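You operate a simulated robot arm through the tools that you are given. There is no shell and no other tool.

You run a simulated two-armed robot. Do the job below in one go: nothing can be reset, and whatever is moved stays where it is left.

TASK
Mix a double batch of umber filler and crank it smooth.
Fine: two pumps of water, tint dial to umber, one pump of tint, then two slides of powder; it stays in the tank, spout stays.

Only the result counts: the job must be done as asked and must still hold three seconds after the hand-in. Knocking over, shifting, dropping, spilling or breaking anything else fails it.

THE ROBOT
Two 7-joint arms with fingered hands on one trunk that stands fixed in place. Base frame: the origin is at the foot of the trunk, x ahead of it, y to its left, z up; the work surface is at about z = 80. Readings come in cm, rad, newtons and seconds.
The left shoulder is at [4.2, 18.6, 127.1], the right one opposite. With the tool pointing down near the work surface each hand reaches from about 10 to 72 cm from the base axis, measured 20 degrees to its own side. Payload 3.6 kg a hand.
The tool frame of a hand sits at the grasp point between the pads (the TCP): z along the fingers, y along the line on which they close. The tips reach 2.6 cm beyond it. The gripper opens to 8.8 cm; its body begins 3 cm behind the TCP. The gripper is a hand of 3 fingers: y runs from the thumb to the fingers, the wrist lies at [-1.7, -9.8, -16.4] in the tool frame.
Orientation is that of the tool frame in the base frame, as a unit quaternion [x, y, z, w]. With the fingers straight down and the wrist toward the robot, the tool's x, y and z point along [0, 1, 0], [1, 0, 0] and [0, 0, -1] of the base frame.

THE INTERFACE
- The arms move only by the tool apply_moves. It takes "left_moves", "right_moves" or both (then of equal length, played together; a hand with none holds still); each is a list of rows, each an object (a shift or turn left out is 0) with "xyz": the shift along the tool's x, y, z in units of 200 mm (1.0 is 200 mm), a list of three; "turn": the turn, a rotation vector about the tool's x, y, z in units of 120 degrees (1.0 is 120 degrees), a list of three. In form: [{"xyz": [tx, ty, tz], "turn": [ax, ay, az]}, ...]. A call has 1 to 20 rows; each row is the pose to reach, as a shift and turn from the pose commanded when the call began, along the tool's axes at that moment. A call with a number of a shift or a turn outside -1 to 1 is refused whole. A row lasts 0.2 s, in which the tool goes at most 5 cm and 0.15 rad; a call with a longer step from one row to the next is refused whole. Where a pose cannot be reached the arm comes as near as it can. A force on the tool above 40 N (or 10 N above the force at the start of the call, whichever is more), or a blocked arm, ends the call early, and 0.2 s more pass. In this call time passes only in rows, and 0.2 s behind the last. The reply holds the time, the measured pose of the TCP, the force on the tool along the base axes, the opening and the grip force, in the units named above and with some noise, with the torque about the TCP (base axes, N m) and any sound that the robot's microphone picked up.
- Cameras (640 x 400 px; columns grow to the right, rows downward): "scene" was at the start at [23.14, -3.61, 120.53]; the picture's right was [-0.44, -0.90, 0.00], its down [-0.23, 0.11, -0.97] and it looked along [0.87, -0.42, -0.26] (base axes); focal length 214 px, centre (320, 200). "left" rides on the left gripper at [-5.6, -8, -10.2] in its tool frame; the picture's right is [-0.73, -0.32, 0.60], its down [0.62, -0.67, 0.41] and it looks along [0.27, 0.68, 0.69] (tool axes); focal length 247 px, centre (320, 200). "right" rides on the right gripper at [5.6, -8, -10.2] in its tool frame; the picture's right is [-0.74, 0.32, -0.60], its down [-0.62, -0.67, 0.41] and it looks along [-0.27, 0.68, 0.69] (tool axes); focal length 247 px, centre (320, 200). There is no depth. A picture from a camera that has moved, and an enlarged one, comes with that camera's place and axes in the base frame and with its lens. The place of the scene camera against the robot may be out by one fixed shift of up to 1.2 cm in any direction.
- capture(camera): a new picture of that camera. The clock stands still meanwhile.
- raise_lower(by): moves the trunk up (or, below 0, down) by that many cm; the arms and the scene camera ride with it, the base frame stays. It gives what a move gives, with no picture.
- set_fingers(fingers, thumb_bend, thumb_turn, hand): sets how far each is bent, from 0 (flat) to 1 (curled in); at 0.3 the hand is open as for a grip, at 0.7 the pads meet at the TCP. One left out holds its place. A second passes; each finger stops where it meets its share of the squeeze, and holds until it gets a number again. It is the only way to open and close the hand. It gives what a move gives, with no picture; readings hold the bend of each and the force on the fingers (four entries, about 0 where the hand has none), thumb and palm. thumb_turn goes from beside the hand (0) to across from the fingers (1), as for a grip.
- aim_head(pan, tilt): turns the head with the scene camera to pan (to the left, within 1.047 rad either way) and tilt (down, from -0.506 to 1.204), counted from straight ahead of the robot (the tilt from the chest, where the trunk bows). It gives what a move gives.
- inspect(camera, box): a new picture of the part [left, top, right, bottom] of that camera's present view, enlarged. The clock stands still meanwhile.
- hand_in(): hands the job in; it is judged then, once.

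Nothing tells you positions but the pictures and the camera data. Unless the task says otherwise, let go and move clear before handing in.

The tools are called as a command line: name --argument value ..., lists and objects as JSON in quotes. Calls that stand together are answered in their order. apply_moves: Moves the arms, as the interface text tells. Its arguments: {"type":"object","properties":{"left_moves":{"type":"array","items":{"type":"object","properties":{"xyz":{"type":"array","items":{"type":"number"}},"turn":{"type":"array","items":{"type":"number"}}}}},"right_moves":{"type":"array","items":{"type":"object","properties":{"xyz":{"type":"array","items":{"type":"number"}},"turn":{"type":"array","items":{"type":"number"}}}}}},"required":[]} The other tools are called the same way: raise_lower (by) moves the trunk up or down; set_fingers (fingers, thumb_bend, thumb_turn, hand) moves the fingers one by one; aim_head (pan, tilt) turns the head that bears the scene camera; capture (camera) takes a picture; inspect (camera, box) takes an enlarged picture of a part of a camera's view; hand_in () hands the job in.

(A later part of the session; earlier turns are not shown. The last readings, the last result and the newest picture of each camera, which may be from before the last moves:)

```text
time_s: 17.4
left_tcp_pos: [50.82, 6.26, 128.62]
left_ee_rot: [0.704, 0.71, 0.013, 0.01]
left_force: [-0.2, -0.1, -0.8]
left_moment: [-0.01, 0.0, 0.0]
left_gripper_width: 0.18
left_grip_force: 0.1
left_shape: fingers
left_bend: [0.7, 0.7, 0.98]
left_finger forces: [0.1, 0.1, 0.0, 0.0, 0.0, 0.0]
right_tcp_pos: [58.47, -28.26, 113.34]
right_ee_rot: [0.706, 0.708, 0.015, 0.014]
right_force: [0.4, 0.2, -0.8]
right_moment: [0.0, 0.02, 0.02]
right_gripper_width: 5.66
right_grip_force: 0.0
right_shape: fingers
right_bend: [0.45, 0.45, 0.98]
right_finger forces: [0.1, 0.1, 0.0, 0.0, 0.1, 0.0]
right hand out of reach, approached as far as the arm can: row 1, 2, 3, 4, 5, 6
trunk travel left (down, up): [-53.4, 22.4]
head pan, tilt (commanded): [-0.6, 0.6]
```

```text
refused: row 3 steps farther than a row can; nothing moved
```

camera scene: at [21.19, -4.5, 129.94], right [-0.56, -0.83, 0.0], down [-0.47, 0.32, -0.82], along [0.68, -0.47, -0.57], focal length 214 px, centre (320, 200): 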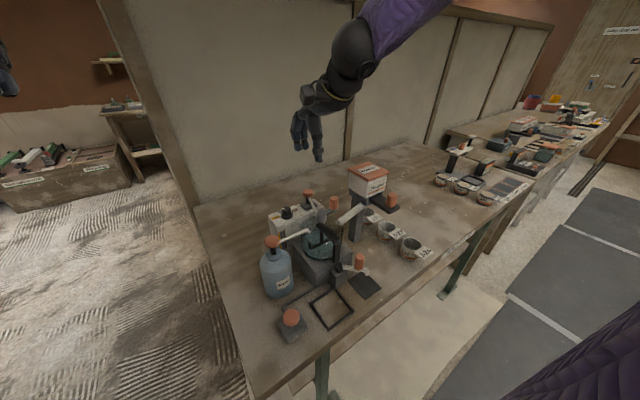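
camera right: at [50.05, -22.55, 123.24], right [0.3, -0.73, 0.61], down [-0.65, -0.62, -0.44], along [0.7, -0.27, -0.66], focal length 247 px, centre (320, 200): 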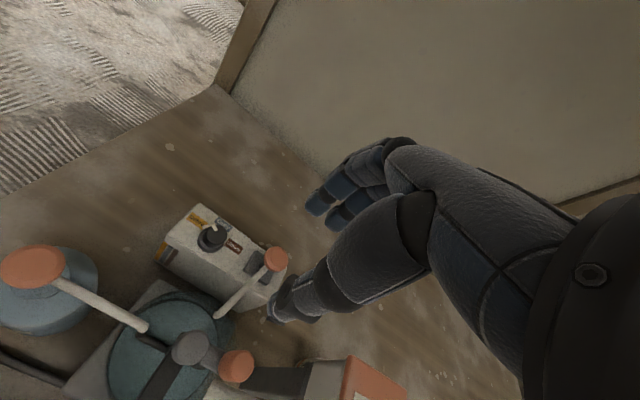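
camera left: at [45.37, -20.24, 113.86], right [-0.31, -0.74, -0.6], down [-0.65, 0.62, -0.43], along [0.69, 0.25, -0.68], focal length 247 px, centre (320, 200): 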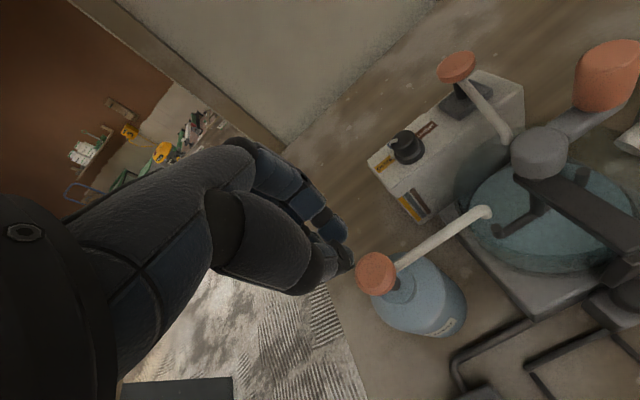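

That step was slightly too long, so I'll redo the retreat with smaller steps.

apply_moves --left_moves '[{"xyz": [0, 0, -0.2]}, {"xyz": [0.0, -0.1, -0.4]}, {"xyz": [0.0, -0.2, -0.55]}, {"xyz": [0.0, -0.35, -0.65]}, {"xyz": [0.0, -0.5, -0.7]}, {"xyz": [0, -0.6, -0.7]}, {"xyz": [0, -0.6, -0.7]}, {"xyz": [0, -0.6, -0.7]}]' --right_moves '[{"xyz": [0, 0, -0.2]}, {"xyz": [-0.05, -0.1, -0.4]}, {"xyz": [-0.1, -0.2, -0.58]}, {"xyz": [-0.15, -0.35, -0.73]}, {"xyz": [-0.2, -0.53, -0.83]}, {"xyz": [-0.25, -0.72, -0.85]}, {"xyz": [-0.25, -0.9, -0.85]}, {"xyz": [-0.25, -0.95, -0.85]}]'

```text
time_s: 19.2
left_tcp_pos: [53.47, 4.28, 135.46]
left_ee_rot: [0.71, 0.704, 0.003, 0.012]
left_force: [0.0, -0.9, 0.3]
left_moment: [0.0, 0.01, 0.01]
left_gripper_width: 0.18
left_grip_force: 0.1
left_shape: fingers
left_bend: [0.7, 0.7, 0.98]
left_finger forces: [0.1, 0.0, 0.0, 0.0, 0.0, 0.1]
left hand out of reach, approached as far as the arm can: row 1, 2, 3, 4, 5, 6, 7, 8
right_tcp_pos: [38.53, -32.89, 129.6]
right_ee_rot: [0.706, 0.708, 0.015, 0.015]
right_force: [0.0, 0.6, -0.3]
right_moment: [0.02, 0.0, -0.02]
right_gripper_width: 5.64
right_grip_force: 0.0
right_shape: fingers
right_bend: [0.45, 0.45, 0.98]
right_finger forces: [0.0, 0.1, 0.0, 0.1, 0.0, 0.0]
trunk travel left (down, up): [-53.4, 22.4]
head pan, tilt (commanded): [-0.6, 0.6]
```

Both hands are clear and high. I'll lower the trunk in steps, checking as I go.

raise_lower --by -20

capture --camera "scene"

```text
time_s: 21.3
left_tcp_pos: [56.31, 4.28, 111.15]
left_ee_rot: [0.709, 0.704, -0.026, -0.016]
left_force: [-0.1, 0.4, 1.3]
left_moment: [0.03, 0.03, 0.03]
left_gripper_width: 0.15
left_grip_force: 0.1
left_shape: fingers
left_bend: [0.7, 0.7, 0.98]
left_finger forces: [0.0, 0.0, 0.0, 0.0, 0.0, 0.0]
right_tcp_pos: [38.56, -32.99, 109.62]
right_ee_rot: [0.706, 0.707, 0.014, 0.014]
right_force: [-1.3, 0.1, -0.4]
right_moment: [-0.02, 0.02, 0.02]
right_gripper_width: 5.64
right_grip_force: 0.1
right_shape: fingers
right_bend: [0.45, 0.45, 0.98]
right_finger forces: [0.0, 0.2, 0.0, 0.0, 0.1, 0.0]
trunk travel left (down, up): [-33.4, 42.4]
head pan, tilt (commanded): [-0.6, 0.6]
```

```text
taken
camera scene: at [23.01, -4.49, 108.89], right [-0.56, -0.83, 0.0], down [-0.47, 0.32, -0.83], along [0.68, -0.47, -0.56], focal length 214 px, centre (320, 200)
```

scene: 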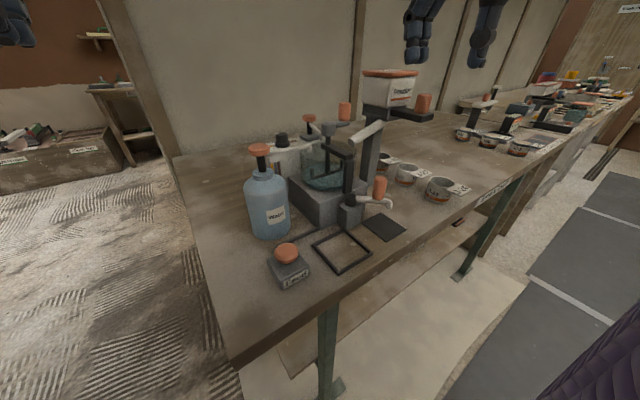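

The trunk is 8 cm below its start height. I'll try the right hand over the dial again, travelling high first.

apply_moves --right_moves '[{"xyz": [0, 0.1, -0.15]}, {"xyz": [0.1, 0.28, -0.2]}, {"xyz": [0.2, 0.48, -0.2]}, {"xyz": [0.3, 0.68, -0.2]}, {"xyz": [0.4, 0.88, -0.2]}, {"xyz": [0.45, 1.0, -0.1]}, {"xyz": [0.45, 1.0, -0.1]}]'

```text
time_s: 22.9
left_tcp_pos: [56.35, 4.38, 111.2]
left_ee_rot: [0.71, 0.704, -0.026, -0.016]
left_force: [-0.6, -0.9, 0.9]
left_moment: [0.03, -0.03, 0.02]
left_gripper_width: 0.17
left_grip_force: 0.0
left_shape: fingers
left_bend: [0.7, 0.7, 0.98]
left_finger forces: [0.1, 0.0, 0.0, 0.0, 0.0, 0.0]
right_tcp_pos: [58.4, -23.93, 112.57]
right_ee_rot: [0.707, 0.707, 0.014, 0.014]
right_force: [-0.3, 0.3, -0.9]
right_moment: [-0.02, 0.02, -0.01]
right_gripper_width: 5.64
right_grip_force: 0.0
right_shape: fingers
right_bend: [0.45, 0.45, 0.98]
right_finger forces: [0.1, 0.1, 0.0, 0.0, 0.1, 0.0]
trunk travel left (down, up): [-33.4, 42.4]
head pan, tilt (commanded): [-0.6, 0.6]
```

It's reachable so far. I'll correct the slight tilt and move on over the dial.

apply_moves --right_moves '[{"xyz": [0, 0.15, 0.05], "turn": [0.01, 0, 0]}, {"xyz": [-0.01, 0.309, 0.15], "turn": [0.019, 0, 0]}, {"xyz": [-0.01, 0.309, 0.33], "turn": [0.019, 0, 0]}, {"xyz": [-0.01, 0.309, 0.488], "turn": [0.019, 0, 0]}, {"xyz": [-0.01, 0.309, 0.488], "turn": [0.019, 0, 0]}]'

capture --camera "right"

capture --camera "scene"

```text
time_s: 24.1
left_tcp_pos: [56.44, 4.31, 111.16]
left_ee_rot: [0.71, 0.704, -0.026, -0.016]
left_force: [0.3, 0.0, -0.1]
left_moment: [-0.01, 0.0, 0.0]
left_gripper_width: 0.17
left_grip_force: 0.2
left_shape: fingers
left_bend: [0.7, 0.7, 0.98]
left_finger forces: [0.0, 0.0, 0.0, 0.0, 0.0, 0.0]
right_tcp_pos: [65.03, -24.05, 103.01]
right_ee_rot: [0.706, 0.708, 0.001, 0.001]
right_force: [-0.6, -0.3, 0.2]
right_moment: [0.02, -0.01, 0.03]
right_gripper_width: 5.64
right_grip_force: 0.0
right_shape: fingers
right_bend: [0.45, 0.45, 0.98]
right_finger forces: [0.0, 0.0, 0.0, 0.0, 0.0, 0.0]
trunk travel left (down, up): [-33.4, 42.4]
head pan, tilt (commanded): [-0.6, 0.6]
```

```text
taken
camera right: at [57.03, -18.38, 113.24], right [0.32, -0.73, 0.6], down [-0.66, -0.62, -0.41], along [0.68, -0.27, -0.69], focal length 247 px, centre (320, 200)
```

right: 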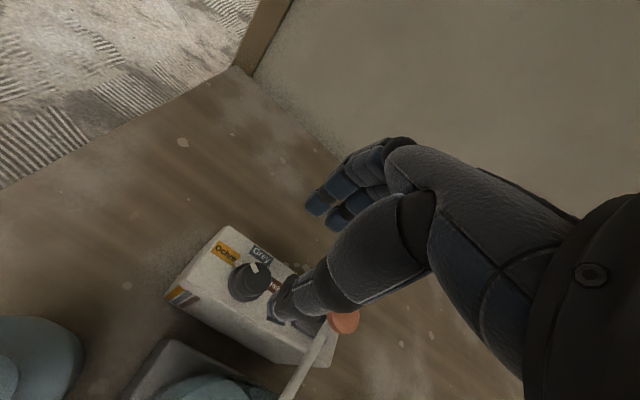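

```text
taken
camera scene: at [23.01, -4.48, 108.89], right [-0.56, -0.83, 0.0], down [-0.47, 0.32, -0.83], along [0.68, -0.47, -0.56], focal length 214 px, centre (320, 200)
```

scene: 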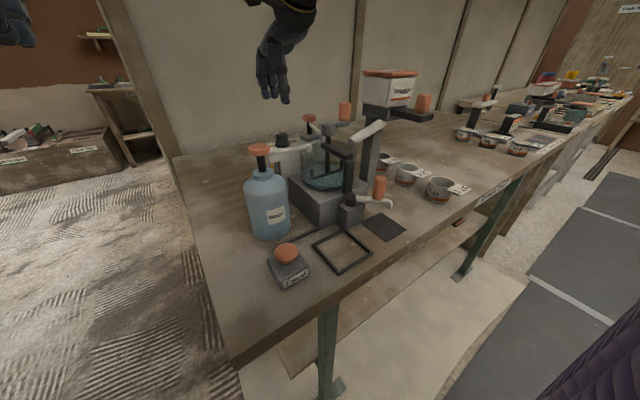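

The hand is now over the dial. I'll zoom in to check the exact alignment before descending.

inspect --camera "right" --box '[200, 220, 340, 340]'

inspect --camera "scene" --box '[230, 40, 350, 190]'

```text
3.33 times, centred on (270, 280) of right
camera zoom: at [57.03, -18.38, 113.24], right [0.32, -0.73, 0.6], down [-0.66, -0.62, -0.41], along [0.68, -0.27, -0.69], focal length 823 px, centre (487, -67)
```

zoom: 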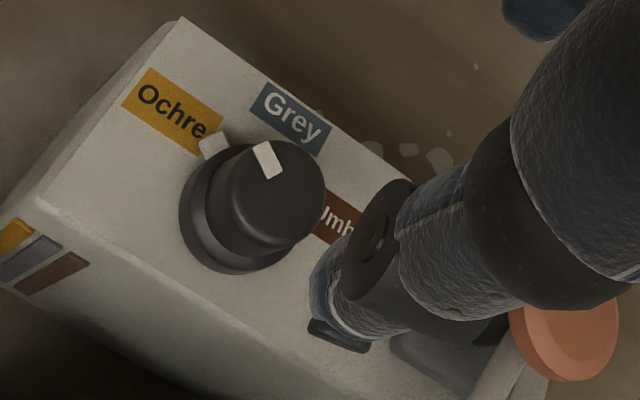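

```text
2.67 times, centred on (290, 115) of scene
camera zoom: at [23.01, -4.48, 108.89], right [-0.56, -0.83, 0.0], down [-0.47, 0.32, -0.83], along [0.68, -0.47, -0.56], focal length 572 px, centre (400, 427)
```

zoom: 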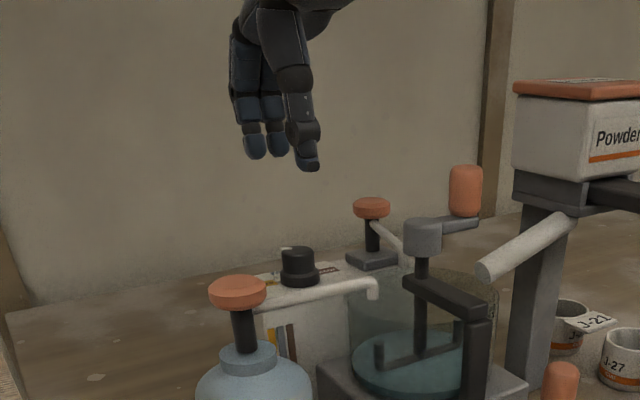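

The hand is exactly centred over the dial knob. The mark points to about +50–60° (Ochre side). I'll descend carefully with the fingers around the knob.

apply_moves --right_moves '[{"xyz": [0, 0, 0.12]}, {"xyz": [0, 0, 0.22]}, {"xyz": [0, 0, 0.3]}, {"xyz": [0, 0, 0.3]}]'

capture --camera "right"

inspect --camera "scene" --box '[230, 40, 350, 190]'

```text
time_s: 25.1
left_tcp_pos: [56.31, 4.34, 111.27]
left_ee_rot: [0.709, 0.704, -0.026, -0.016]
left_force: [0.3, 0.3, 0.0]
left_moment: [0.03, 0.02, 0.01]
left_gripper_width: 0.18
left_grip_force: 0.0
left_shape: fingers
left_bend: [0.7, 0.7, 0.98]
left_finger forces: [0.0, 0.0, 0.1, 0.1, 0.0, 0.0]
right_tcp_pos: [64.5, -24.3, 97.26]
right_ee_rot: [0.706, 0.708, 0.001, 0.001]
right_force: [-0.4, 0.6, -0.4]
right_moment: [-0.01, 0.01, 0.0]
right_gripper_width: 5.64
right_grip_force: 0.1
right_shape: fingers
right_bend: [0.45, 0.45, 0.98]
right_finger forces: [0.0, 0.0, 0.0, 0.1, 0.1, 0.0]
right hand out of reach, approached as far as the arm can: row 3, 4
trunk travel left (down, up): [-33.4, 42.4]
head pan, tilt (commanded): [-0.6, 0.6]
```

```text
taken
camera right: at [56.48, -18.78, 107.57], right [0.32, -0.74, 0.6], down [-0.66, -0.62, -0.41], along [0.68, -0.26, -0.69], focal length 247 px, centre (320, 200)
```

right: 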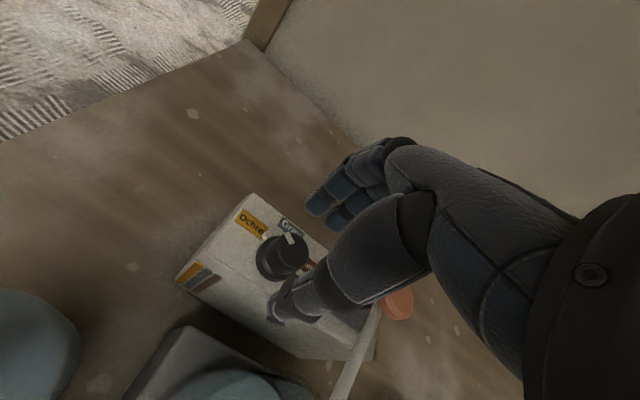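

```text
2.67 times, centred on (290, 115) of scene
camera zoom: at [23.04, -4.49, 108.87], right [-0.56, -0.83, 0.0], down [-0.47, 0.32, -0.82], along [0.68, -0.47, -0.57], focal length 572 px, centre (400, 427)
```

zoom: 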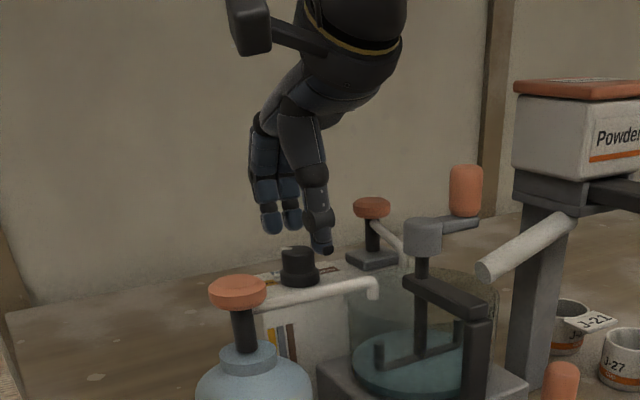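

It's slightly short again when going down. I'll lift off, lower the trunk 10 cm more, and come back.

apply_moves --right_moves '[{"xyz": [0, 0, -0.2]}, {"xyz": [0, -0.05, -0.4]}, {"xyz": [0, -0.15, -0.58]}, {"xyz": [0, -0.25, -0.7]}, {"xyz": [0, -0.25, -0.7]}]'

raise_lower --by -10

capture --camera "scene"

```text
time_s: 26.3
left_tcp_pos: [56.37, 4.33, 111.12]
left_ee_rot: [0.71, 0.703, -0.026, -0.016]
left_force: [-0.8, -0.2, -0.4]
left_moment: [-0.04, 0.02, 0.01]
left_gripper_width: 0.2
left_grip_force: 0.2
left_shape: fingers
left_bend: [0.7, 0.7, 0.98]
left_finger forces: [0.0, 0.1, 0.0, 0.0, 0.0, 0.1]
right_tcp_pos: [59.56, -24.42, 111.33]
right_ee_rot: [0.706, 0.708, 0.001, 0.0]
right_force: [1.0, -0.2, -0.1]
right_moment: [-0.01, -0.03, 0.02]
right_gripper_width: 5.63
right_grip_force: 0.0
right_shape: fingers
right_bend: [0.45, 0.45, 0.98]
right_finger forces: [0.0, 0.0, 0.1, 0.1, 0.0, 0.1]
trunk travel left (down, up): [-33.4, 42.4]
head pan, tilt (commanded): [-0.6, 0.6]
```

```text
time_s: 27.7
left_tcp_pos: [58.76, 4.25, 96.98]
left_ee_rot: [0.708, 0.702, -0.054, -0.044]
left_force: [-0.4, -0.1, 0.1]
left_moment: [-0.02, 0.03, 0.02]
left_gripper_width: 0.17
left_grip_force: 0.0
left_shape: fingers
left_bend: [0.7, 0.7, 0.98]
left_finger forces: [0.0, 0.0, 0.0, 0.1, 0.1, 0.0]
right_tcp_pos: [59.58, -24.49, 101.38]
right_ee_rot: [0.706, 0.708, 0.001, 0.001]
right_force: [-0.3, -0.5, 0.3]
right_moment: [-0.01, -0.03, -0.01]
right_gripper_width: 5.64
right_grip_force: 0.0
right_shape: fingers
right_bend: [0.45, 0.45, 0.98]
right_finger forces: [0.0, 0.0, 0.1, 0.1, 0.1, 0.0]
trunk travel left (down, up): [-23.4, 52.4]
head pan, tilt (commanded): [-0.6, 0.6]
```

```text
taken
camera scene: at [24.68, -4.48, 98.02], right [-0.56, -0.83, 0.0], down [-0.47, 0.32, -0.83], along [0.68, -0.47, -0.56], focal length 214 px, centre (320, 200)
```

scene: 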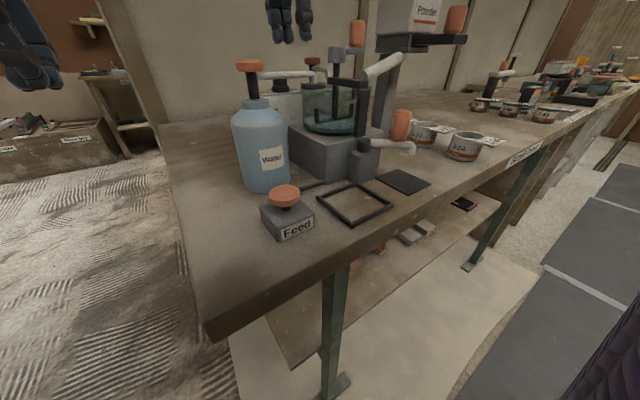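

Now I'll move the right hand back over the dial and check alignment.

apply_moves --right_moves '[{"xyz": [0.01, 0.15, 0]}, {"xyz": [0.019, 0.269, 0]}, {"xyz": [0.019, 0.269, 0.1]}, {"xyz": [0.019, 0.269, 0.2]}, {"xyz": [0.019, 0.269, 0.22]}]'

capture --camera "right"

inspect --camera "scene" --box '[220, 0, 380, 180]'

```text
time_s: 28.9
left_tcp_pos: [58.87, 4.27, 96.87]
left_ee_rot: [0.708, 0.703, -0.056, -0.043]
left_force: [0.3, 0.3, 0.5]
left_moment: [-0.02, 0.01, 0.0]
left_gripper_width: 0.17
left_grip_force: 0.0
left_shape: fingers
left_bend: [0.7, 0.7, 0.98]
left_finger forces: [0.0, 0.1, 0.0, 0.0, 0.0, 0.0]
right_tcp_pos: [64.88, -24.07, 96.88]
right_ee_rot: [0.706, 0.708, 0.0, 0.0]
right_force: [-0.2, 0.0, 0.3]
right_moment: [0.02, 0.0, -0.01]
right_gripper_width: 5.65
right_grip_force: 0.1
right_shape: fingers
right_bend: [0.45, 0.45, 0.98]
right_finger forces: [0.0, 0.0, 0.0, 0.0, 0.0, 0.1]
trunk travel left (down, up): [-23.4, 52.4]
head pan, tilt (commanded): [-0.6, 0.6]
```

```text
taken
camera right: at [56.83, -18.36, 107.11], right [0.32, -0.73, 0.6], down [-0.66, -0.62, -0.41], along [0.68, -0.27, -0.69], focal length 247 px, centre (320, 200)
```

right: 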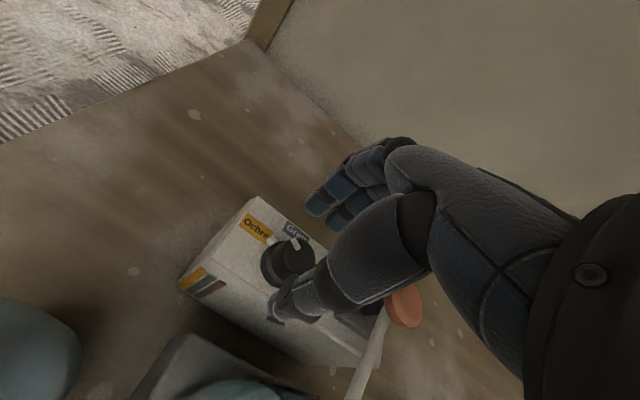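

```text
2.22 times, centred on (300, 90) of scene
camera zoom: at [24.72, -4.49, 97.99], right [-0.56, -0.83, 0.0], down [-0.47, 0.32, -0.82], along [0.68, -0.47, -0.57], focal length 477 px, centre (364, 444)
```

zoom: 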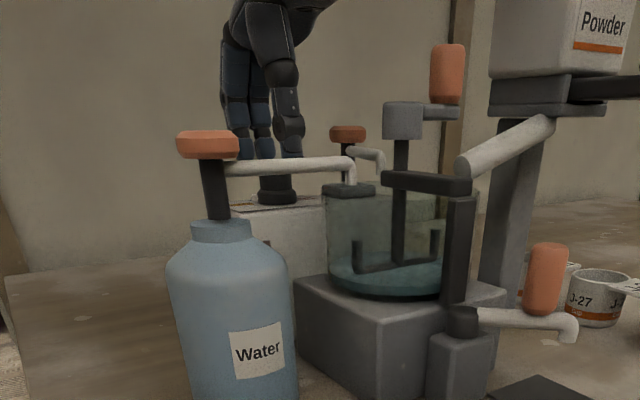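

Reach is fine now. I'll descend the last 2.7 cm around the knob and close the fingers on it.

apply_moves --right_moves '[{"xyz": [0, 0, 0.06]}, {"xyz": [0, 0, 0.11]}, {"xyz": [0, 0, 0.135]}, {"xyz": [0, 0, 0.135]}]'

set_fingers --hand "right" --fingers 0.62 --thumb_bend 0.62

capture --camera "right"

inspect --camera "scene" --box '[220, 0, 380, 180]'

```text
time_s: 29.9
left_tcp_pos: [58.77, 4.3, 96.9]
left_ee_rot: [0.708, 0.702, -0.054, -0.044]
left_force: [-1.0, 0.7, 0.1]
left_moment: [0.03, 0.0, 0.01]
left_gripper_width: 0.18
left_grip_force: 0.1
left_shape: fingers
left_bend: [0.7, 0.7, 0.98]
left_finger forces: [0.0, 0.1, 0.1, 0.0, 0.0, 0.1]
right_tcp_pos: [64.92, -24.09, 94.16]
right_ee_rot: [0.707, 0.708, 0.002, -0.001]
right_force: [0.5, 0.3, 0.4]
right_moment: [0.01, -0.03, -0.02]
right_gripper_width: 5.65
right_grip_force: 0.2
right_shape: fingers
right_bend: [0.45, 0.45, 0.98]
right_finger forces: [0.0, 0.0, 0.0, 0.0, 0.1, 0.1]
trunk travel left (down, up): [-23.4, 52.4]
head pan, tilt (commanded): [-0.6, 0.6]
```

```text
time_s: 30.9
left_tcp_pos: [58.96, 4.34, 96.95]
left_ee_rot: [0.708, 0.703, -0.056, -0.045]
left_force: [0.6, 0.4, 1.0]
left_moment: [-0.04, 0.02, 0.02]
left_gripper_width: 0.17
left_grip_force: 0.1
left_shape: fingers
left_bend: [0.7, 0.7, 0.98]
left_finger forces: [0.0, 0.0, 0.0, 0.0, 0.0, 0.0]
right_tcp_pos: [65.1, -24.05, 94.17]
right_ee_rot: [0.706, 0.708, 0.002, 0.0]
right_force: [14.9, -0.7, 5.4]
right_moment: [-0.04, -0.72, -0.12]
right_gripper_width: 3.94
right_grip_force: 10.9
right_shape: fingers
right_bend: [0.5, 0.58, 0.97]
right_finger forces: [11.0, 8.0, 0.0, 0.0, 2.9, 0.0]
trunk travel left (down, up): [-23.4, 52.4]
head pan, tilt (commanded): [-0.6, 0.6]
```

```text
taken
camera right: at [56.99, -18.4, 104.43], right [0.32, -0.74, 0.6], down [-0.66, -0.62, -0.41], along [0.68, -0.27, -0.69], focal length 247 px, centre (320, 200)
```

right: 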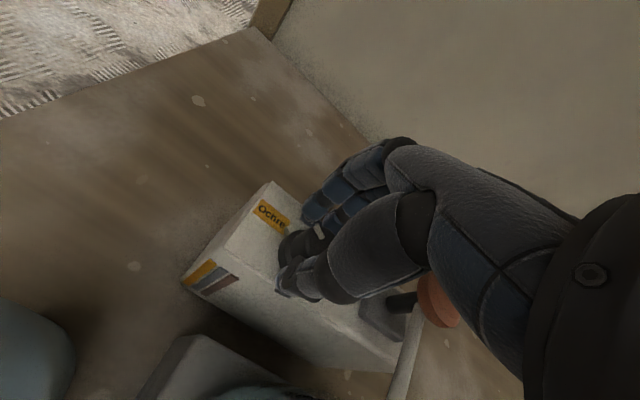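

```text
2.22 times, centred on (300, 90) of scene
camera zoom: at [24.83, -4.49, 97.97], right [-0.56, -0.83, 0.0], down [-0.47, 0.32, -0.82], along [0.68, -0.47, -0.57], focal length 477 px, centre (364, 444)
```

zoom: 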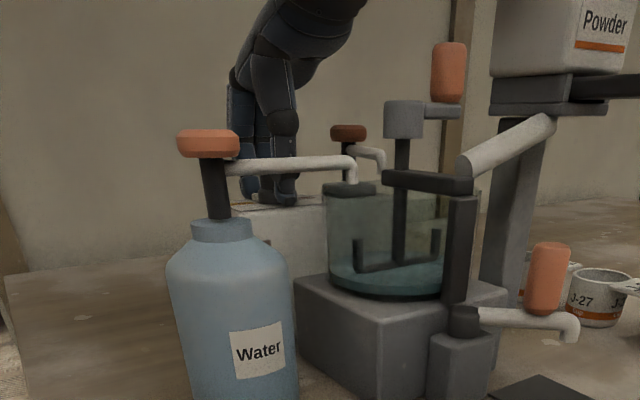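

The fingers touch the knob but the grip is off-centre, pushing toward +x. I'll shift about 0.4 cm forward to balance it.

apply_moves --right_moves '[{"xyz": [0, 0.01, 0]}, {"xyz": [0, 0.02, 0]}, {"xyz": [0, 0.02, 0]}]'

inspect --camera "right" --box '[200, 120, 400, 320]'

```text
time_s: 31.7
left_tcp_pos: [58.88, 4.24, 96.85]
left_ee_rot: [0.707, 0.704, -0.054, -0.044]
left_force: [0.3, 0.8, 0.2]
left_moment: [0.0, -0.04, 0.02]
left_gripper_width: 0.16
left_grip_force: 0.1
left_shape: fingers
left_bend: [0.7, 0.7, 0.98]
left_finger forces: [0.1, 0.0, 0.0, 0.0, 0.0, 0.1]
right_tcp_pos: [65.31, -24.06, 94.21]
right_ee_rot: [0.706, 0.708, 0.001, 0.0]
right_force: [6.6, -2.5, 6.2]
right_moment: [-0.06, -0.44, -0.06]
right_gripper_width: 3.95
right_grip_force: 10.7
right_shape: fingers
right_bend: [0.52, 0.57, 0.97]
right_finger forces: [8.1, 6.7, 0.0, 0.1, 6.7, 0.0]
trunk travel left (down, up): [-23.4, 52.4]
head pan, tilt (commanded): [-0.6, 0.6]
```

```text
2.00 times, centred on (300, 220) of right
camera zoom: at [57.31, -18.38, 104.41], right [0.32, -0.73, 0.6], down [-0.66, -0.62, -0.41], along [0.68, -0.27, -0.69], focal length 494 px, centre (360, 160)
```

zoom: 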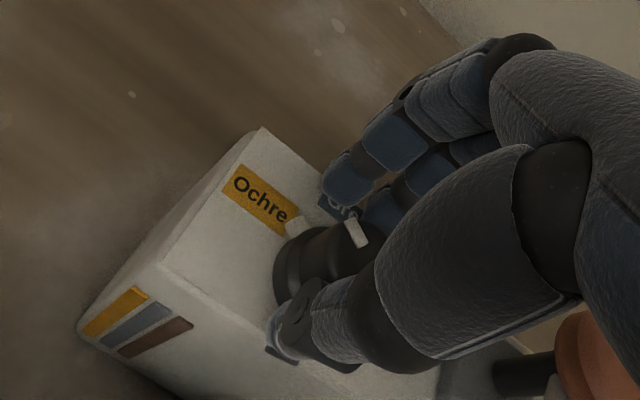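

Now a balanced grip of about 10 N holds the knob. I'll turn it clockwise (seen from above) by 30° and check that it follows.

apply_moves --right_moves '[{"xyz": [0, 0.008, 0], "turn": [0, 0, 0.06]}, {"xyz": [0, 0.008, 0], "turn": [0, 0, 0.12]}, {"xyz": [0, 0.008, 0], "turn": [0, 0, 0.18]}, {"xyz": [0, 0.008, 0], "turn": [0, 0, 0.25]}]'

inspect --camera "right" --box '[200, 120, 400, 320]'

```text
time_s: 32.7
left_tcp_pos: [59.19, 4.56, 96.68]
left_ee_rot: [0.708, 0.702, -0.057, -0.045]
left_force: [0.0, -0.5, -0.3]
left_moment: [0.01, 0.03, 0.06]
left_gripper_width: 0.17
left_grip_force: 0.0
left_shape: fingers
left_bend: [0.7, 0.7, 0.98]
left_finger forces: [0.0, 0.0, 0.0, 0.0, 0.0, 0.1]
right_tcp_pos: [65.94, -23.47, 94.15]
right_ee_rot: [0.864, 0.503, 0.005, -0.002]
right_force: [30.4, 15.5, 1.1]
right_moment: [0.37, -0.98, 1.24]
right_gripper_width: 3.97
right_grip_force: 17.5
right_shape: fingers
right_bend: [0.49, 0.6, 0.96]
right_finger forces: [0.1, 32.8, 0.0, 0.0, 2.9, 0.1]
trunk travel left (down, up): [-23.4, 52.4]
head pan, tilt (commanded): [-0.6, 0.6]
```

```text
2.00 times, centred on (300, 220) of right
camera zoom: at [61.67, -14.68, 104.43], right [-0.09, -0.8, 0.59], down [-0.88, -0.21, -0.42], along [0.46, -0.56, -0.69], focal length 494 px, centre (360, 160)
```

zoom: 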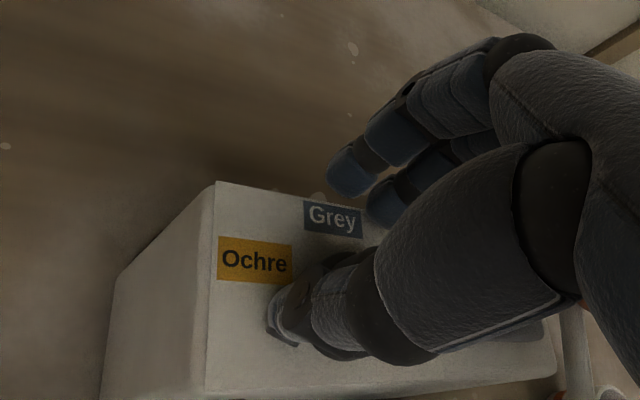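

The force is rising to 33 N on one finger, so I won't push further. I'll open the hand, lift off, and look at how the knob has turned.

set_fingers --hand "right" --fingers 0.42 --thumb_bend 0.42

apply_moves --right_moves '[{"xyz": [0, 0, -0.1]}, {"xyz": [0, 0, -0.25]}, {"xyz": [0, 0, -0.3]}]'

capture --camera "right"

inspect --camera "right" --box '[220, 180, 380, 320]'

```text
time_s: 33.7
left_tcp_pos: [58.83, 4.3, 96.84]
left_ee_rot: [0.708, 0.703, -0.055, -0.044]
left_force: [0.6, -0.7, 0.9]
left_moment: [0.04, -0.01, 0.0]
left_gripper_width: 0.18
left_grip_force: 0.1
left_shape: fingers
left_bend: [0.7, 0.7, 0.98]
left_finger forces: [0.0, 0.1, 0.0, 0.0, 0.0, 0.0]
right_tcp_pos: [65.45, -24.09, 94.05]
right_ee_rot: [0.866, 0.5, -0.001, -0.001]
right_force: [0.4, 0.2, 0.6]
right_moment: [0.04, -0.01, 0.01]
right_gripper_width: 6.27
right_grip_force: 0.0
right_shape: fingers
right_bend: [0.42, 0.42, 0.97]
right_finger forces: [0.0, 0.1, 0.0, 0.1, 0.0, 0.0]
trunk travel left (down, up): [-23.4, 52.4]
head pan, tilt (commanded): [-0.6, 0.6]
```

```text
time_s: 34.5
left_tcp_pos: [58.83, 4.27, 96.79]
left_ee_rot: [0.708, 0.703, -0.055, -0.044]
left_force: [0.7, 0.0, 0.0]
left_moment: [0.01, -0.01, -0.02]
left_gripper_width: 0.18
left_grip_force: 0.1
left_shape: fingers
left_bend: [0.7, 0.7, 0.98]
left_finger forces: [0.0, 0.0, 0.1, 0.0, 0.0, 0.1]
right_tcp_pos: [65.53, -24.14, 100.34]
right_ee_rot: [0.866, 0.501, 0.0, -0.001]
right_force: [-0.4, -0.7, -0.1]
right_moment: [-0.02, 0.01, 0.04]
right_gripper_width: 6.24
right_grip_force: 0.1
right_shape: fingers
right_bend: [0.42, 0.42, 0.97]
right_finger forces: [0.0, 0.0, 0.0, 0.0, 0.0, 0.0]
trunk travel left (down, up): [-23.4, 52.4]
head pan, tilt (commanded): [-0.6, 0.6]
```

```text
taken
camera right: at [61.31, -15.13, 110.51], right [-0.09, -0.8, 0.6], down [-0.89, -0.21, -0.41], along [0.45, -0.57, -0.69], focal length 247 px, centre (320, 200)
```

right: 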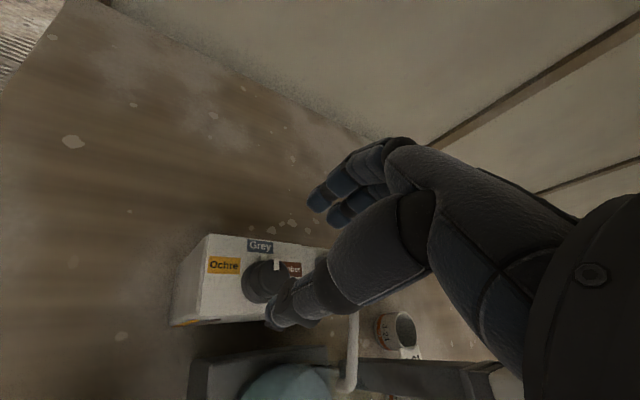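

```text
2.86 times, centred on (300, 250) of right
camera zoom: at [61.31, -15.13, 110.51], right [-0.09, -0.8, 0.6], down [-0.89, -0.21, -0.41], along [0.45, -0.57, -0.69], focal length 706 px, centre (377, 57)
```

zoom: 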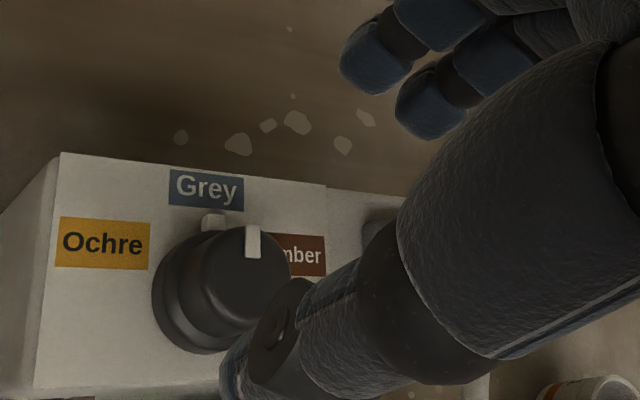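

The knob turned from Ochre to Grey; the pointer lug is now straight ahead at Grey, so it has detents. I'll turn the hand back to its start angle, re-centre, and take a second grip for Grey → Umber.

apply_moves --right_moves '[{"xyz": [-0.013, -0.013, 0], "turn": [0, 0, -0.06]}, {"xyz": [-0.013, -0.013, 0], "turn": [0, 0, -0.12]}, {"xyz": [-0.013, -0.013, 0], "turn": [0, 0, -0.18]}, {"xyz": [-0.013, -0.013, 0], "turn": [0, 0, -0.235]}, {"xyz": [-0.013, -0.013, 0], "turn": [0, 0, -0.235]}]'

capture --camera "right"

inspect --camera "right" --box '[200, 180, 360, 320]'

```text
time_s: 35.7
left_tcp_pos: [58.75, 4.3, 96.8]
left_ee_rot: [0.708, 0.703, -0.055, -0.043]
left_force: [-0.1, -0.5, -0.5]
left_moment: [0.0, -0.02, 0.0]
left_gripper_width: 0.21
left_grip_force: 0.0
left_shape: fingers
left_bend: [0.7, 0.7, 0.98]
left_finger forces: [0.0, 0.0, 0.0, 0.0, 0.1, 0.0]
right_tcp_pos: [65.21, -24.15, 100.19]
right_ee_rot: [0.717, 0.697, 0.0, 0.0]
right_force: [-0.6, 0.1, 0.3]
right_moment: [-0.01, 0.02, 0.06]
right_gripper_width: 6.26
right_grip_force: 0.1
right_shape: fingers
right_bend: [0.42, 0.42, 0.97]
right_finger forces: [0.0, 0.0, 0.0, 0.0, 0.0, 0.1]
trunk travel left (down, up): [-23.4, 52.4]
head pan, tilt (commanded): [-0.6, 0.6]
```

```text
taken
camera right: at [57.35, -18.26, 110.44], right [0.3, -0.74, 0.6], down [-0.68, -0.6, -0.41], along [0.67, -0.29, -0.69], focal length 247 px, centre (320, 200)
```

right: 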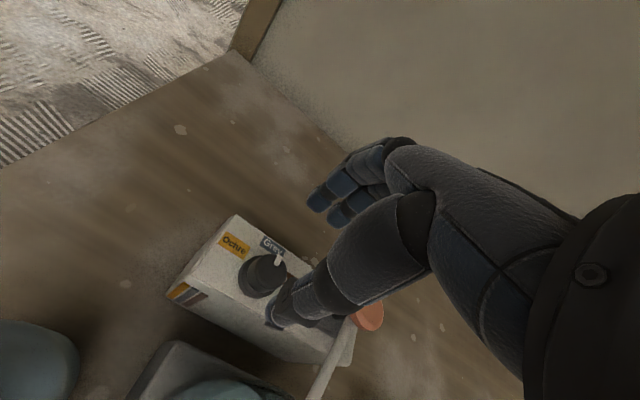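

```text
2.86 times, centred on (280, 250) of right
camera zoom: at [57.35, -18.26, 110.44], right [0.3, -0.74, 0.6], down [-0.68, -0.6, -0.41], along [0.67, -0.29, -0.69], focal length 706 px, centre (434, 57)
```

zoom: 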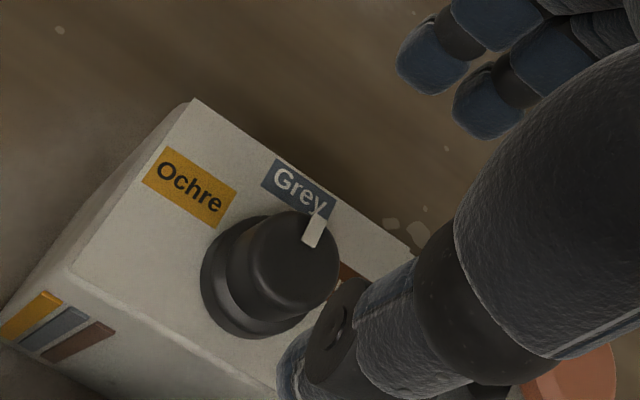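

The dial is on Grey now. I'll descend again and re-grip.

apply_moves --right_moves '[{"xyz": [0, 0, 0.12]}, {"xyz": [0, 0, 0.2]}, {"xyz": [0, 0, 0.26]}, {"xyz": [0, 0, 0.285]}, {"xyz": [0, 0, 0.285]}]'

set_fingers --hand "right" --fingers 0.62 --thumb_bend 0.66

inspect --camera "right" --box '[200, 120, 400, 320]'

```text
time_s: 36.9
left_tcp_pos: [58.79, 4.42, 96.79]
left_ee_rot: [0.708, 0.703, -0.055, -0.043]
left_force: [-0.4, 0.9, -0.7]
left_moment: [0.01, -0.03, -0.01]
left_gripper_width: 0.2
left_grip_force: 0.0
left_shape: fingers
left_bend: [0.7, 0.7, 0.98]
left_finger forces: [0.1, 0.0, 0.1, 0.0, 0.0, 0.0]
right_tcp_pos: [65.24, -24.26, 94.48]
right_ee_rot: [0.717, 0.697, 0.001, -0.001]
right_force: [-0.3, -0.2, 0.4]
right_moment: [0.0, 0.0, 0.01]
right_gripper_width: 6.28
right_grip_force: 0.1
right_shape: fingers
right_bend: [0.42, 0.42, 0.97]
right_finger forces: [0.0, 0.1, 0.0, 0.0, 0.0, 0.1]
trunk travel left (down, up): [-23.4, 52.4]
head pan, tilt (commanded): [-0.6, 0.6]
```

```text
time_s: 37.9
left_tcp_pos: [58.74, 4.37, 96.99]
left_ee_rot: [0.708, 0.703, -0.055, -0.045]
left_force: [0.2, 0.3, 0.2]
left_moment: [0.0, -0.01, 0.03]
left_gripper_width: 0.19
left_grip_force: 0.1
left_shape: fingers
left_bend: [0.7, 0.7, 0.98]
left_finger forces: [0.0, 0.0, 0.1, 0.0, 0.0, 0.0]
right_tcp_pos: [65.13, -24.24, 94.43]
right_ee_rot: [0.718, 0.696, 0.0, 0.0]
right_force: [-7.8, 0.3, -1.9]
right_moment: [-0.02, 0.1, -0.02]
right_gripper_width: 2.45
right_grip_force: 3.6
right_shape: fingers
right_bend: [0.62, 0.59, 0.97]
right_finger forces: [0.3, 0.0, 0.0, 0.1, 7.3, 0.0]
trunk travel left (down, up): [-23.4, 52.4]
head pan, tilt (commanded): [-0.6, 0.6]
```

```text
2.00 times, centred on (300, 220) of right
camera zoom: at [57.29, -18.32, 104.7], right [0.3, -0.74, 0.6], down [-0.68, -0.6, -0.41], along [0.67, -0.29, -0.69], focal length 494 px, centre (360, 160)
```

zoom: 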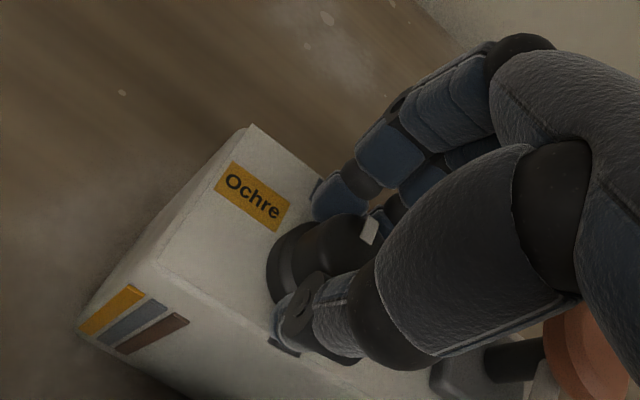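

The thumb touches but the fingers don't press yet, so I'll close the fingers a bit further for a balanced grip.

set_fingers --hand "right" --fingers 0.68 --thumb_bend 0.66

```text
time_s: 38.9
left_tcp_pos: [58.9, 4.32, 96.89]
left_ee_rot: [0.708, 0.703, -0.055, -0.044]
left_force: [0.6, -0.2, 0.1]
left_moment: [-0.01, 0.03, 0.02]
left_gripper_width: 0.14
left_grip_force: 0.1
left_shape: fingers
left_bend: [0.7, 0.7, 0.98]
left_finger forces: [0.0, 0.0, 0.0, 0.0, 0.0, 0.0]
right_tcp_pos: [65.25, -24.22, 94.44]
right_ee_rot: [0.717, 0.697, 0.001, -0.001]
right_force: [-1.2, 0.4, -2.1]
right_moment: [-0.02, 0.0, 0.02]
right_gripper_width: 2.27
right_grip_force: 6.3
right_shape: fingers
right_bend: [0.65, 0.58, 0.97]
right_finger forces: [5.9, 0.0, 0.0, 0.0, 7.0, 0.1]
trunk travel left (down, up): [-23.4, 52.4]
head pan, tilt (commanded): [-0.6, 0.6]
```

The grip is balanced at about 6 N. I'll squeeze a little harder, then turn clockwise.

set_fingers --hand "right" --fingers 0.76 --thumb_bend 0.72

apply_moves --right_moves '[{"xyz": [0, 0, 0], "turn": [0, 0, 0.06]}, {"xyz": [0, 0, 0], "turn": [0, 0, 0.12]}, {"xyz": [0, 0, 0], "turn": [0, 0, 0.18]}, {"xyz": [0, 0, 0], "turn": [0, 0, 0.24]}, {"xyz": [0, 0, 0], "turn": [0, 0, 0.3]}]'

inspect --camera "right" --box '[200, 120, 400, 320]'

```text
time_s: 39.9
left_tcp_pos: [58.98, 4.27, 96.79]
left_ee_rot: [0.708, 0.703, -0.054, -0.043]
left_force: [0.4, 0.6, -0.5]
left_moment: [0.0, 0.0, -0.01]
left_gripper_width: 0.2
left_grip_force: 0.0
left_shape: fingers
left_bend: [0.7, 0.7, 0.98]
left_finger forces: [0.0, 0.0, 0.1, 0.1, 0.1, 0.0]
right_tcp_pos: [65.32, -24.22, 94.39]
right_ee_rot: [0.717, 0.697, 0.001, 0.0]
right_force: [6.2, 1.6, -3.6]
right_moment: [0.01, -0.05, -0.06]
right_gripper_width: 2.1
right_grip_force: 16.3
right_shape: fingers
right_bend: [0.65, 0.6, 0.97]
right_finger forces: [19.1, 0.9, 0.1, 0.0, 13.1, 0.0]
trunk travel left (down, up): [-23.4, 52.4]
head pan, tilt (commanded): [-0.6, 0.6]
```

```text
time_s: 41.1
left_tcp_pos: [58.89, 4.2, 96.8]
left_ee_rot: [0.709, 0.702, -0.055, -0.044]
left_force: [-0.4, 0.0, 0.8]
left_moment: [0.0, 0.01, 0.01]
left_gripper_width: 0.21
left_grip_force: 0.1
left_shape: fingers
left_bend: [0.7, 0.7, 0.98]
left_finger forces: [0.0, 0.1, 0.1, 0.0, 0.0, 0.0]
right_tcp_pos: [65.01, -24.39, 94.48]
right_ee_rot: [0.898, 0.439, -0.001, -0.001]
right_force: [1.7, -6.3, -3.0]
right_moment: [-0.13, -0.02, -0.02]
right_gripper_width: 2.12
right_grip_force: 16.6
right_shape: fingers
right_bend: [0.65, 0.6, 0.99]
right_finger forces: [15.2, 4.8, 0.0, 0.0, 13.3, 0.0]
trunk travel left (down, up): [-23.4, 52.4]
head pan, tilt (commanded): [-0.6, 0.6]
```

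```text
2.00 times, centred on (300, 220) of right
camera zoom: at [62.29, -14.93, 104.66], right [-0.2, -0.78, 0.6], down [-0.91, -0.08, -0.41], along [0.37, -0.63, -0.69], focal length 494 px, centre (360, 160)
```

zoom: 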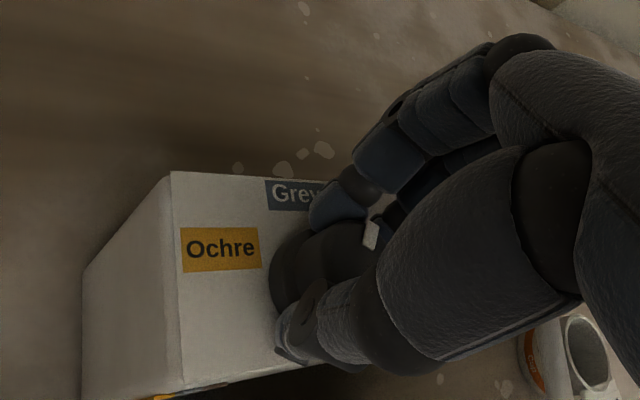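

The knob follows smoothly with low force. I'll turn another 26° to reach Umber.

apply_moves --right_moves '[{"turn": [0, 0, 0.06]}, {"turn": [0, 0, 0.12]}, {"turn": [0, 0, 0.18]}, {"turn": [0, 0, 0.22]}]'

capture --camera "right"

inspect --camera "right" --box '[200, 120, 400, 320]'

```text
time_s: 42.1
left_tcp_pos: [58.68, 4.44, 96.87]
left_ee_rot: [0.708, 0.703, -0.054, -0.045]
left_force: [-0.4, 0.7, -0.3]
left_moment: [0.03, -0.01, 0.02]
left_gripper_width: 0.19
left_grip_force: 0.1
left_shape: fingers
left_bend: [0.7, 0.7, 0.98]
left_finger forces: [0.1, 0.0, 0.1, 0.1, 0.1, 0.0]
right_tcp_pos: [62.05, -27.32, 94.98]
right_ee_rot: [0.974, 0.225, 0.001, -0.001]
right_force: [-0.2, 9.1, 0.9]
right_moment: [-0.04, 0.0, 0.13]
right_gripper_width: 0.0
right_grip_force: 5.0
right_shape: fingers
right_bend: [0.75, 0.69, 0.98]
right_finger forces: [5.7, 3.8, 0.0, 0.0, 0.1, 0.1]
right hand out of reach, approached as far as the arm can: row 1, 2, 3, 4
trunk travel left (down, up): [-23.4, 52.4]
head pan, tilt (commanded): [-0.6, 0.6]
```

```text
taken
camera right: at [63.59, -17.51, 105.24], right [-0.52, -0.61, 0.6], down [-0.85, 0.32, -0.41], along [0.06, -0.72, -0.69], focal length 247 px, centre (320, 200)
```

right: 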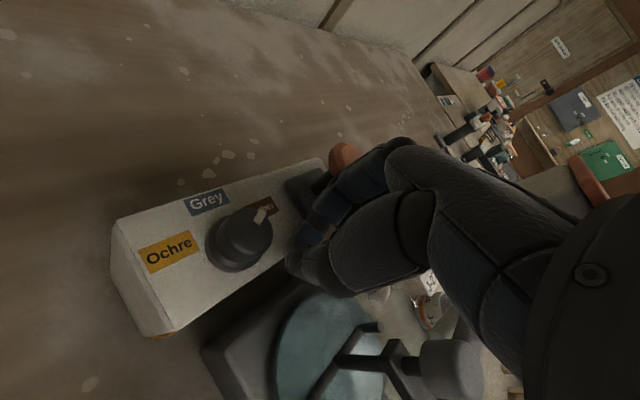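

```text
2.00 times, centred on (300, 220) of right
camera zoom: at [63.59, -17.51, 105.24], right [-0.52, -0.61, 0.6], down [-0.85, 0.32, -0.41], along [0.06, -0.72, -0.69], focal length 494 px, centre (360, 160)
```

zoom: 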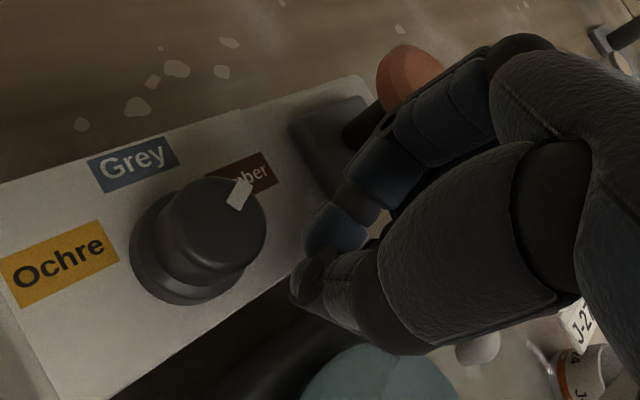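

The mark now points at Umber, but the hand hit its turning limit and slid off toward the tint nozzle. I'll back off sideways away from it and then lift.

apply_moves --right_moves '[{"xyz": [0.01, -0.045, -0.01]}, {"xyz": [0.01, -0.08, -0.05]}, {"xyz": [0.01, -0.08, -0.15]}, {"xyz": [0, -0.08, -0.3]}, {"xyz": [0, -0.08, -0.4]}]'

capture --camera "right"

capture --camera "scene"

```text
time_s: 43.3
left_tcp_pos: [58.73, 4.39, 96.91]
left_ee_rot: [0.709, 0.702, -0.053, -0.044]
left_force: [0.6, -0.2, 0.4]
left_moment: [0.04, -0.03, 0.0]
left_gripper_width: 0.17
left_grip_force: 0.0
left_shape: fingers
left_bend: [0.7, 0.7, 0.98]
left_finger forces: [0.0, 0.0, 0.1, 0.1, 0.1, 0.0]
right_tcp_pos: [60.11, -26.47, 103.43]
right_ee_rot: [0.974, 0.226, 0.001, 0.0]
right_force: [-0.5, -0.1, 0.8]
right_moment: [-0.03, -0.05, 0.02]
right_gripper_width: 0.0
right_grip_force: 0.1
right_shape: fingers
right_bend: [0.75, 0.69, 0.98]
right_finger forces: [0.0, 0.1, 0.1, 0.1, 0.0, 0.0]
right hand out of reach, approached as far as the arm can: row 1, 2, 3, 4, 5
trunk travel left (down, up): [-23.4, 52.4]
head pan, tilt (commanded): [-0.6, 0.6]
```

```text
taken
camera right: at [61.62, -16.73, 113.66], right [-0.52, -0.61, 0.6], down [-0.85, 0.33, -0.41], along [0.06, -0.72, -0.69], focal length 247 px, centre (320, 200)
```

right: 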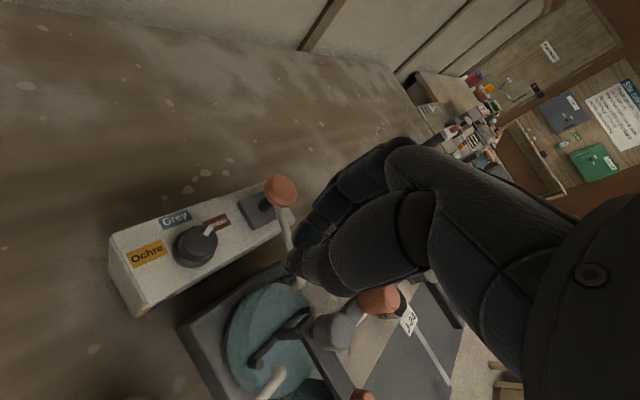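

```text
taken
camera scene: at [24.6, -4.45, 98.04], right [-0.56, -0.83, 0.0], down [-0.47, 0.32, -0.83], along [0.68, -0.47, -0.56], focal length 214 px, centre (320, 200)
```

scene: 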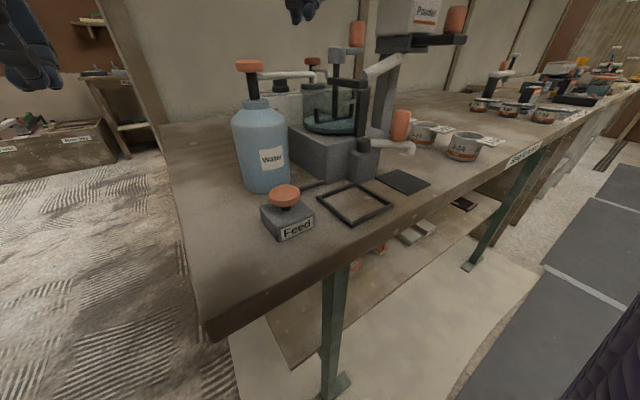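

The hand is clear and the tint pump looks untouched. I'll zoom in on the dial and also read the notices on the wall.

inspect --camera "right" --box '[100, 170, 300, 300]'

inspect --camera "right" --box '[520, 20, 640, 190]'

```text
3.08 times, centred on (200, 235) of right
camera zoom: at [61.62, -16.73, 113.66], right [-0.52, -0.61, 0.6], down [-0.85, 0.33, -0.41], along [0.06, -0.72, -0.69], focal length 760 px, centre (689, 92)
```

zoom: 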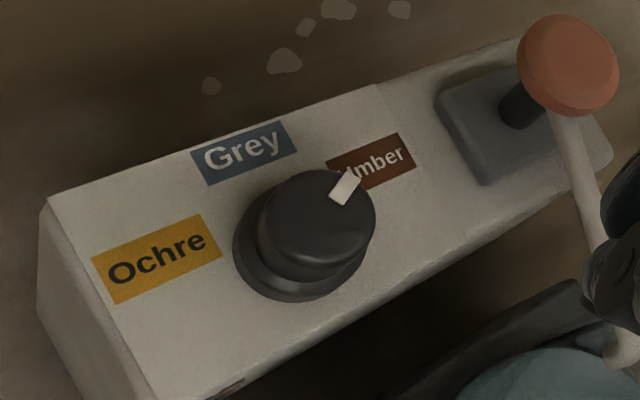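

```text
2.35 times, centred on (580, 105) of right
camera zoom: at [61.62, -16.73, 113.66], right [-0.52, -0.61, 0.6], down [-0.85, 0.33, -0.41], along [0.06, -0.72, -0.69], focal length 581 px, centre (-292, 424)
```

zoom: 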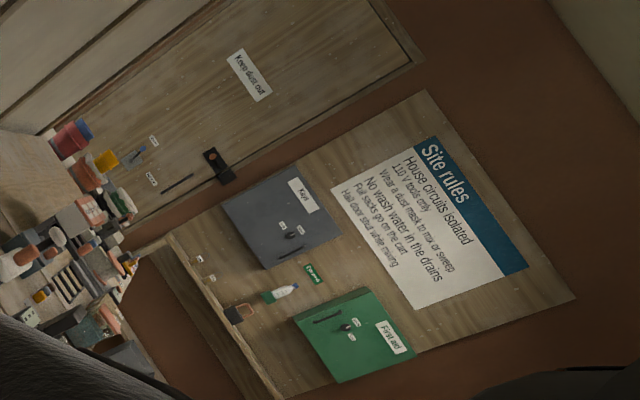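

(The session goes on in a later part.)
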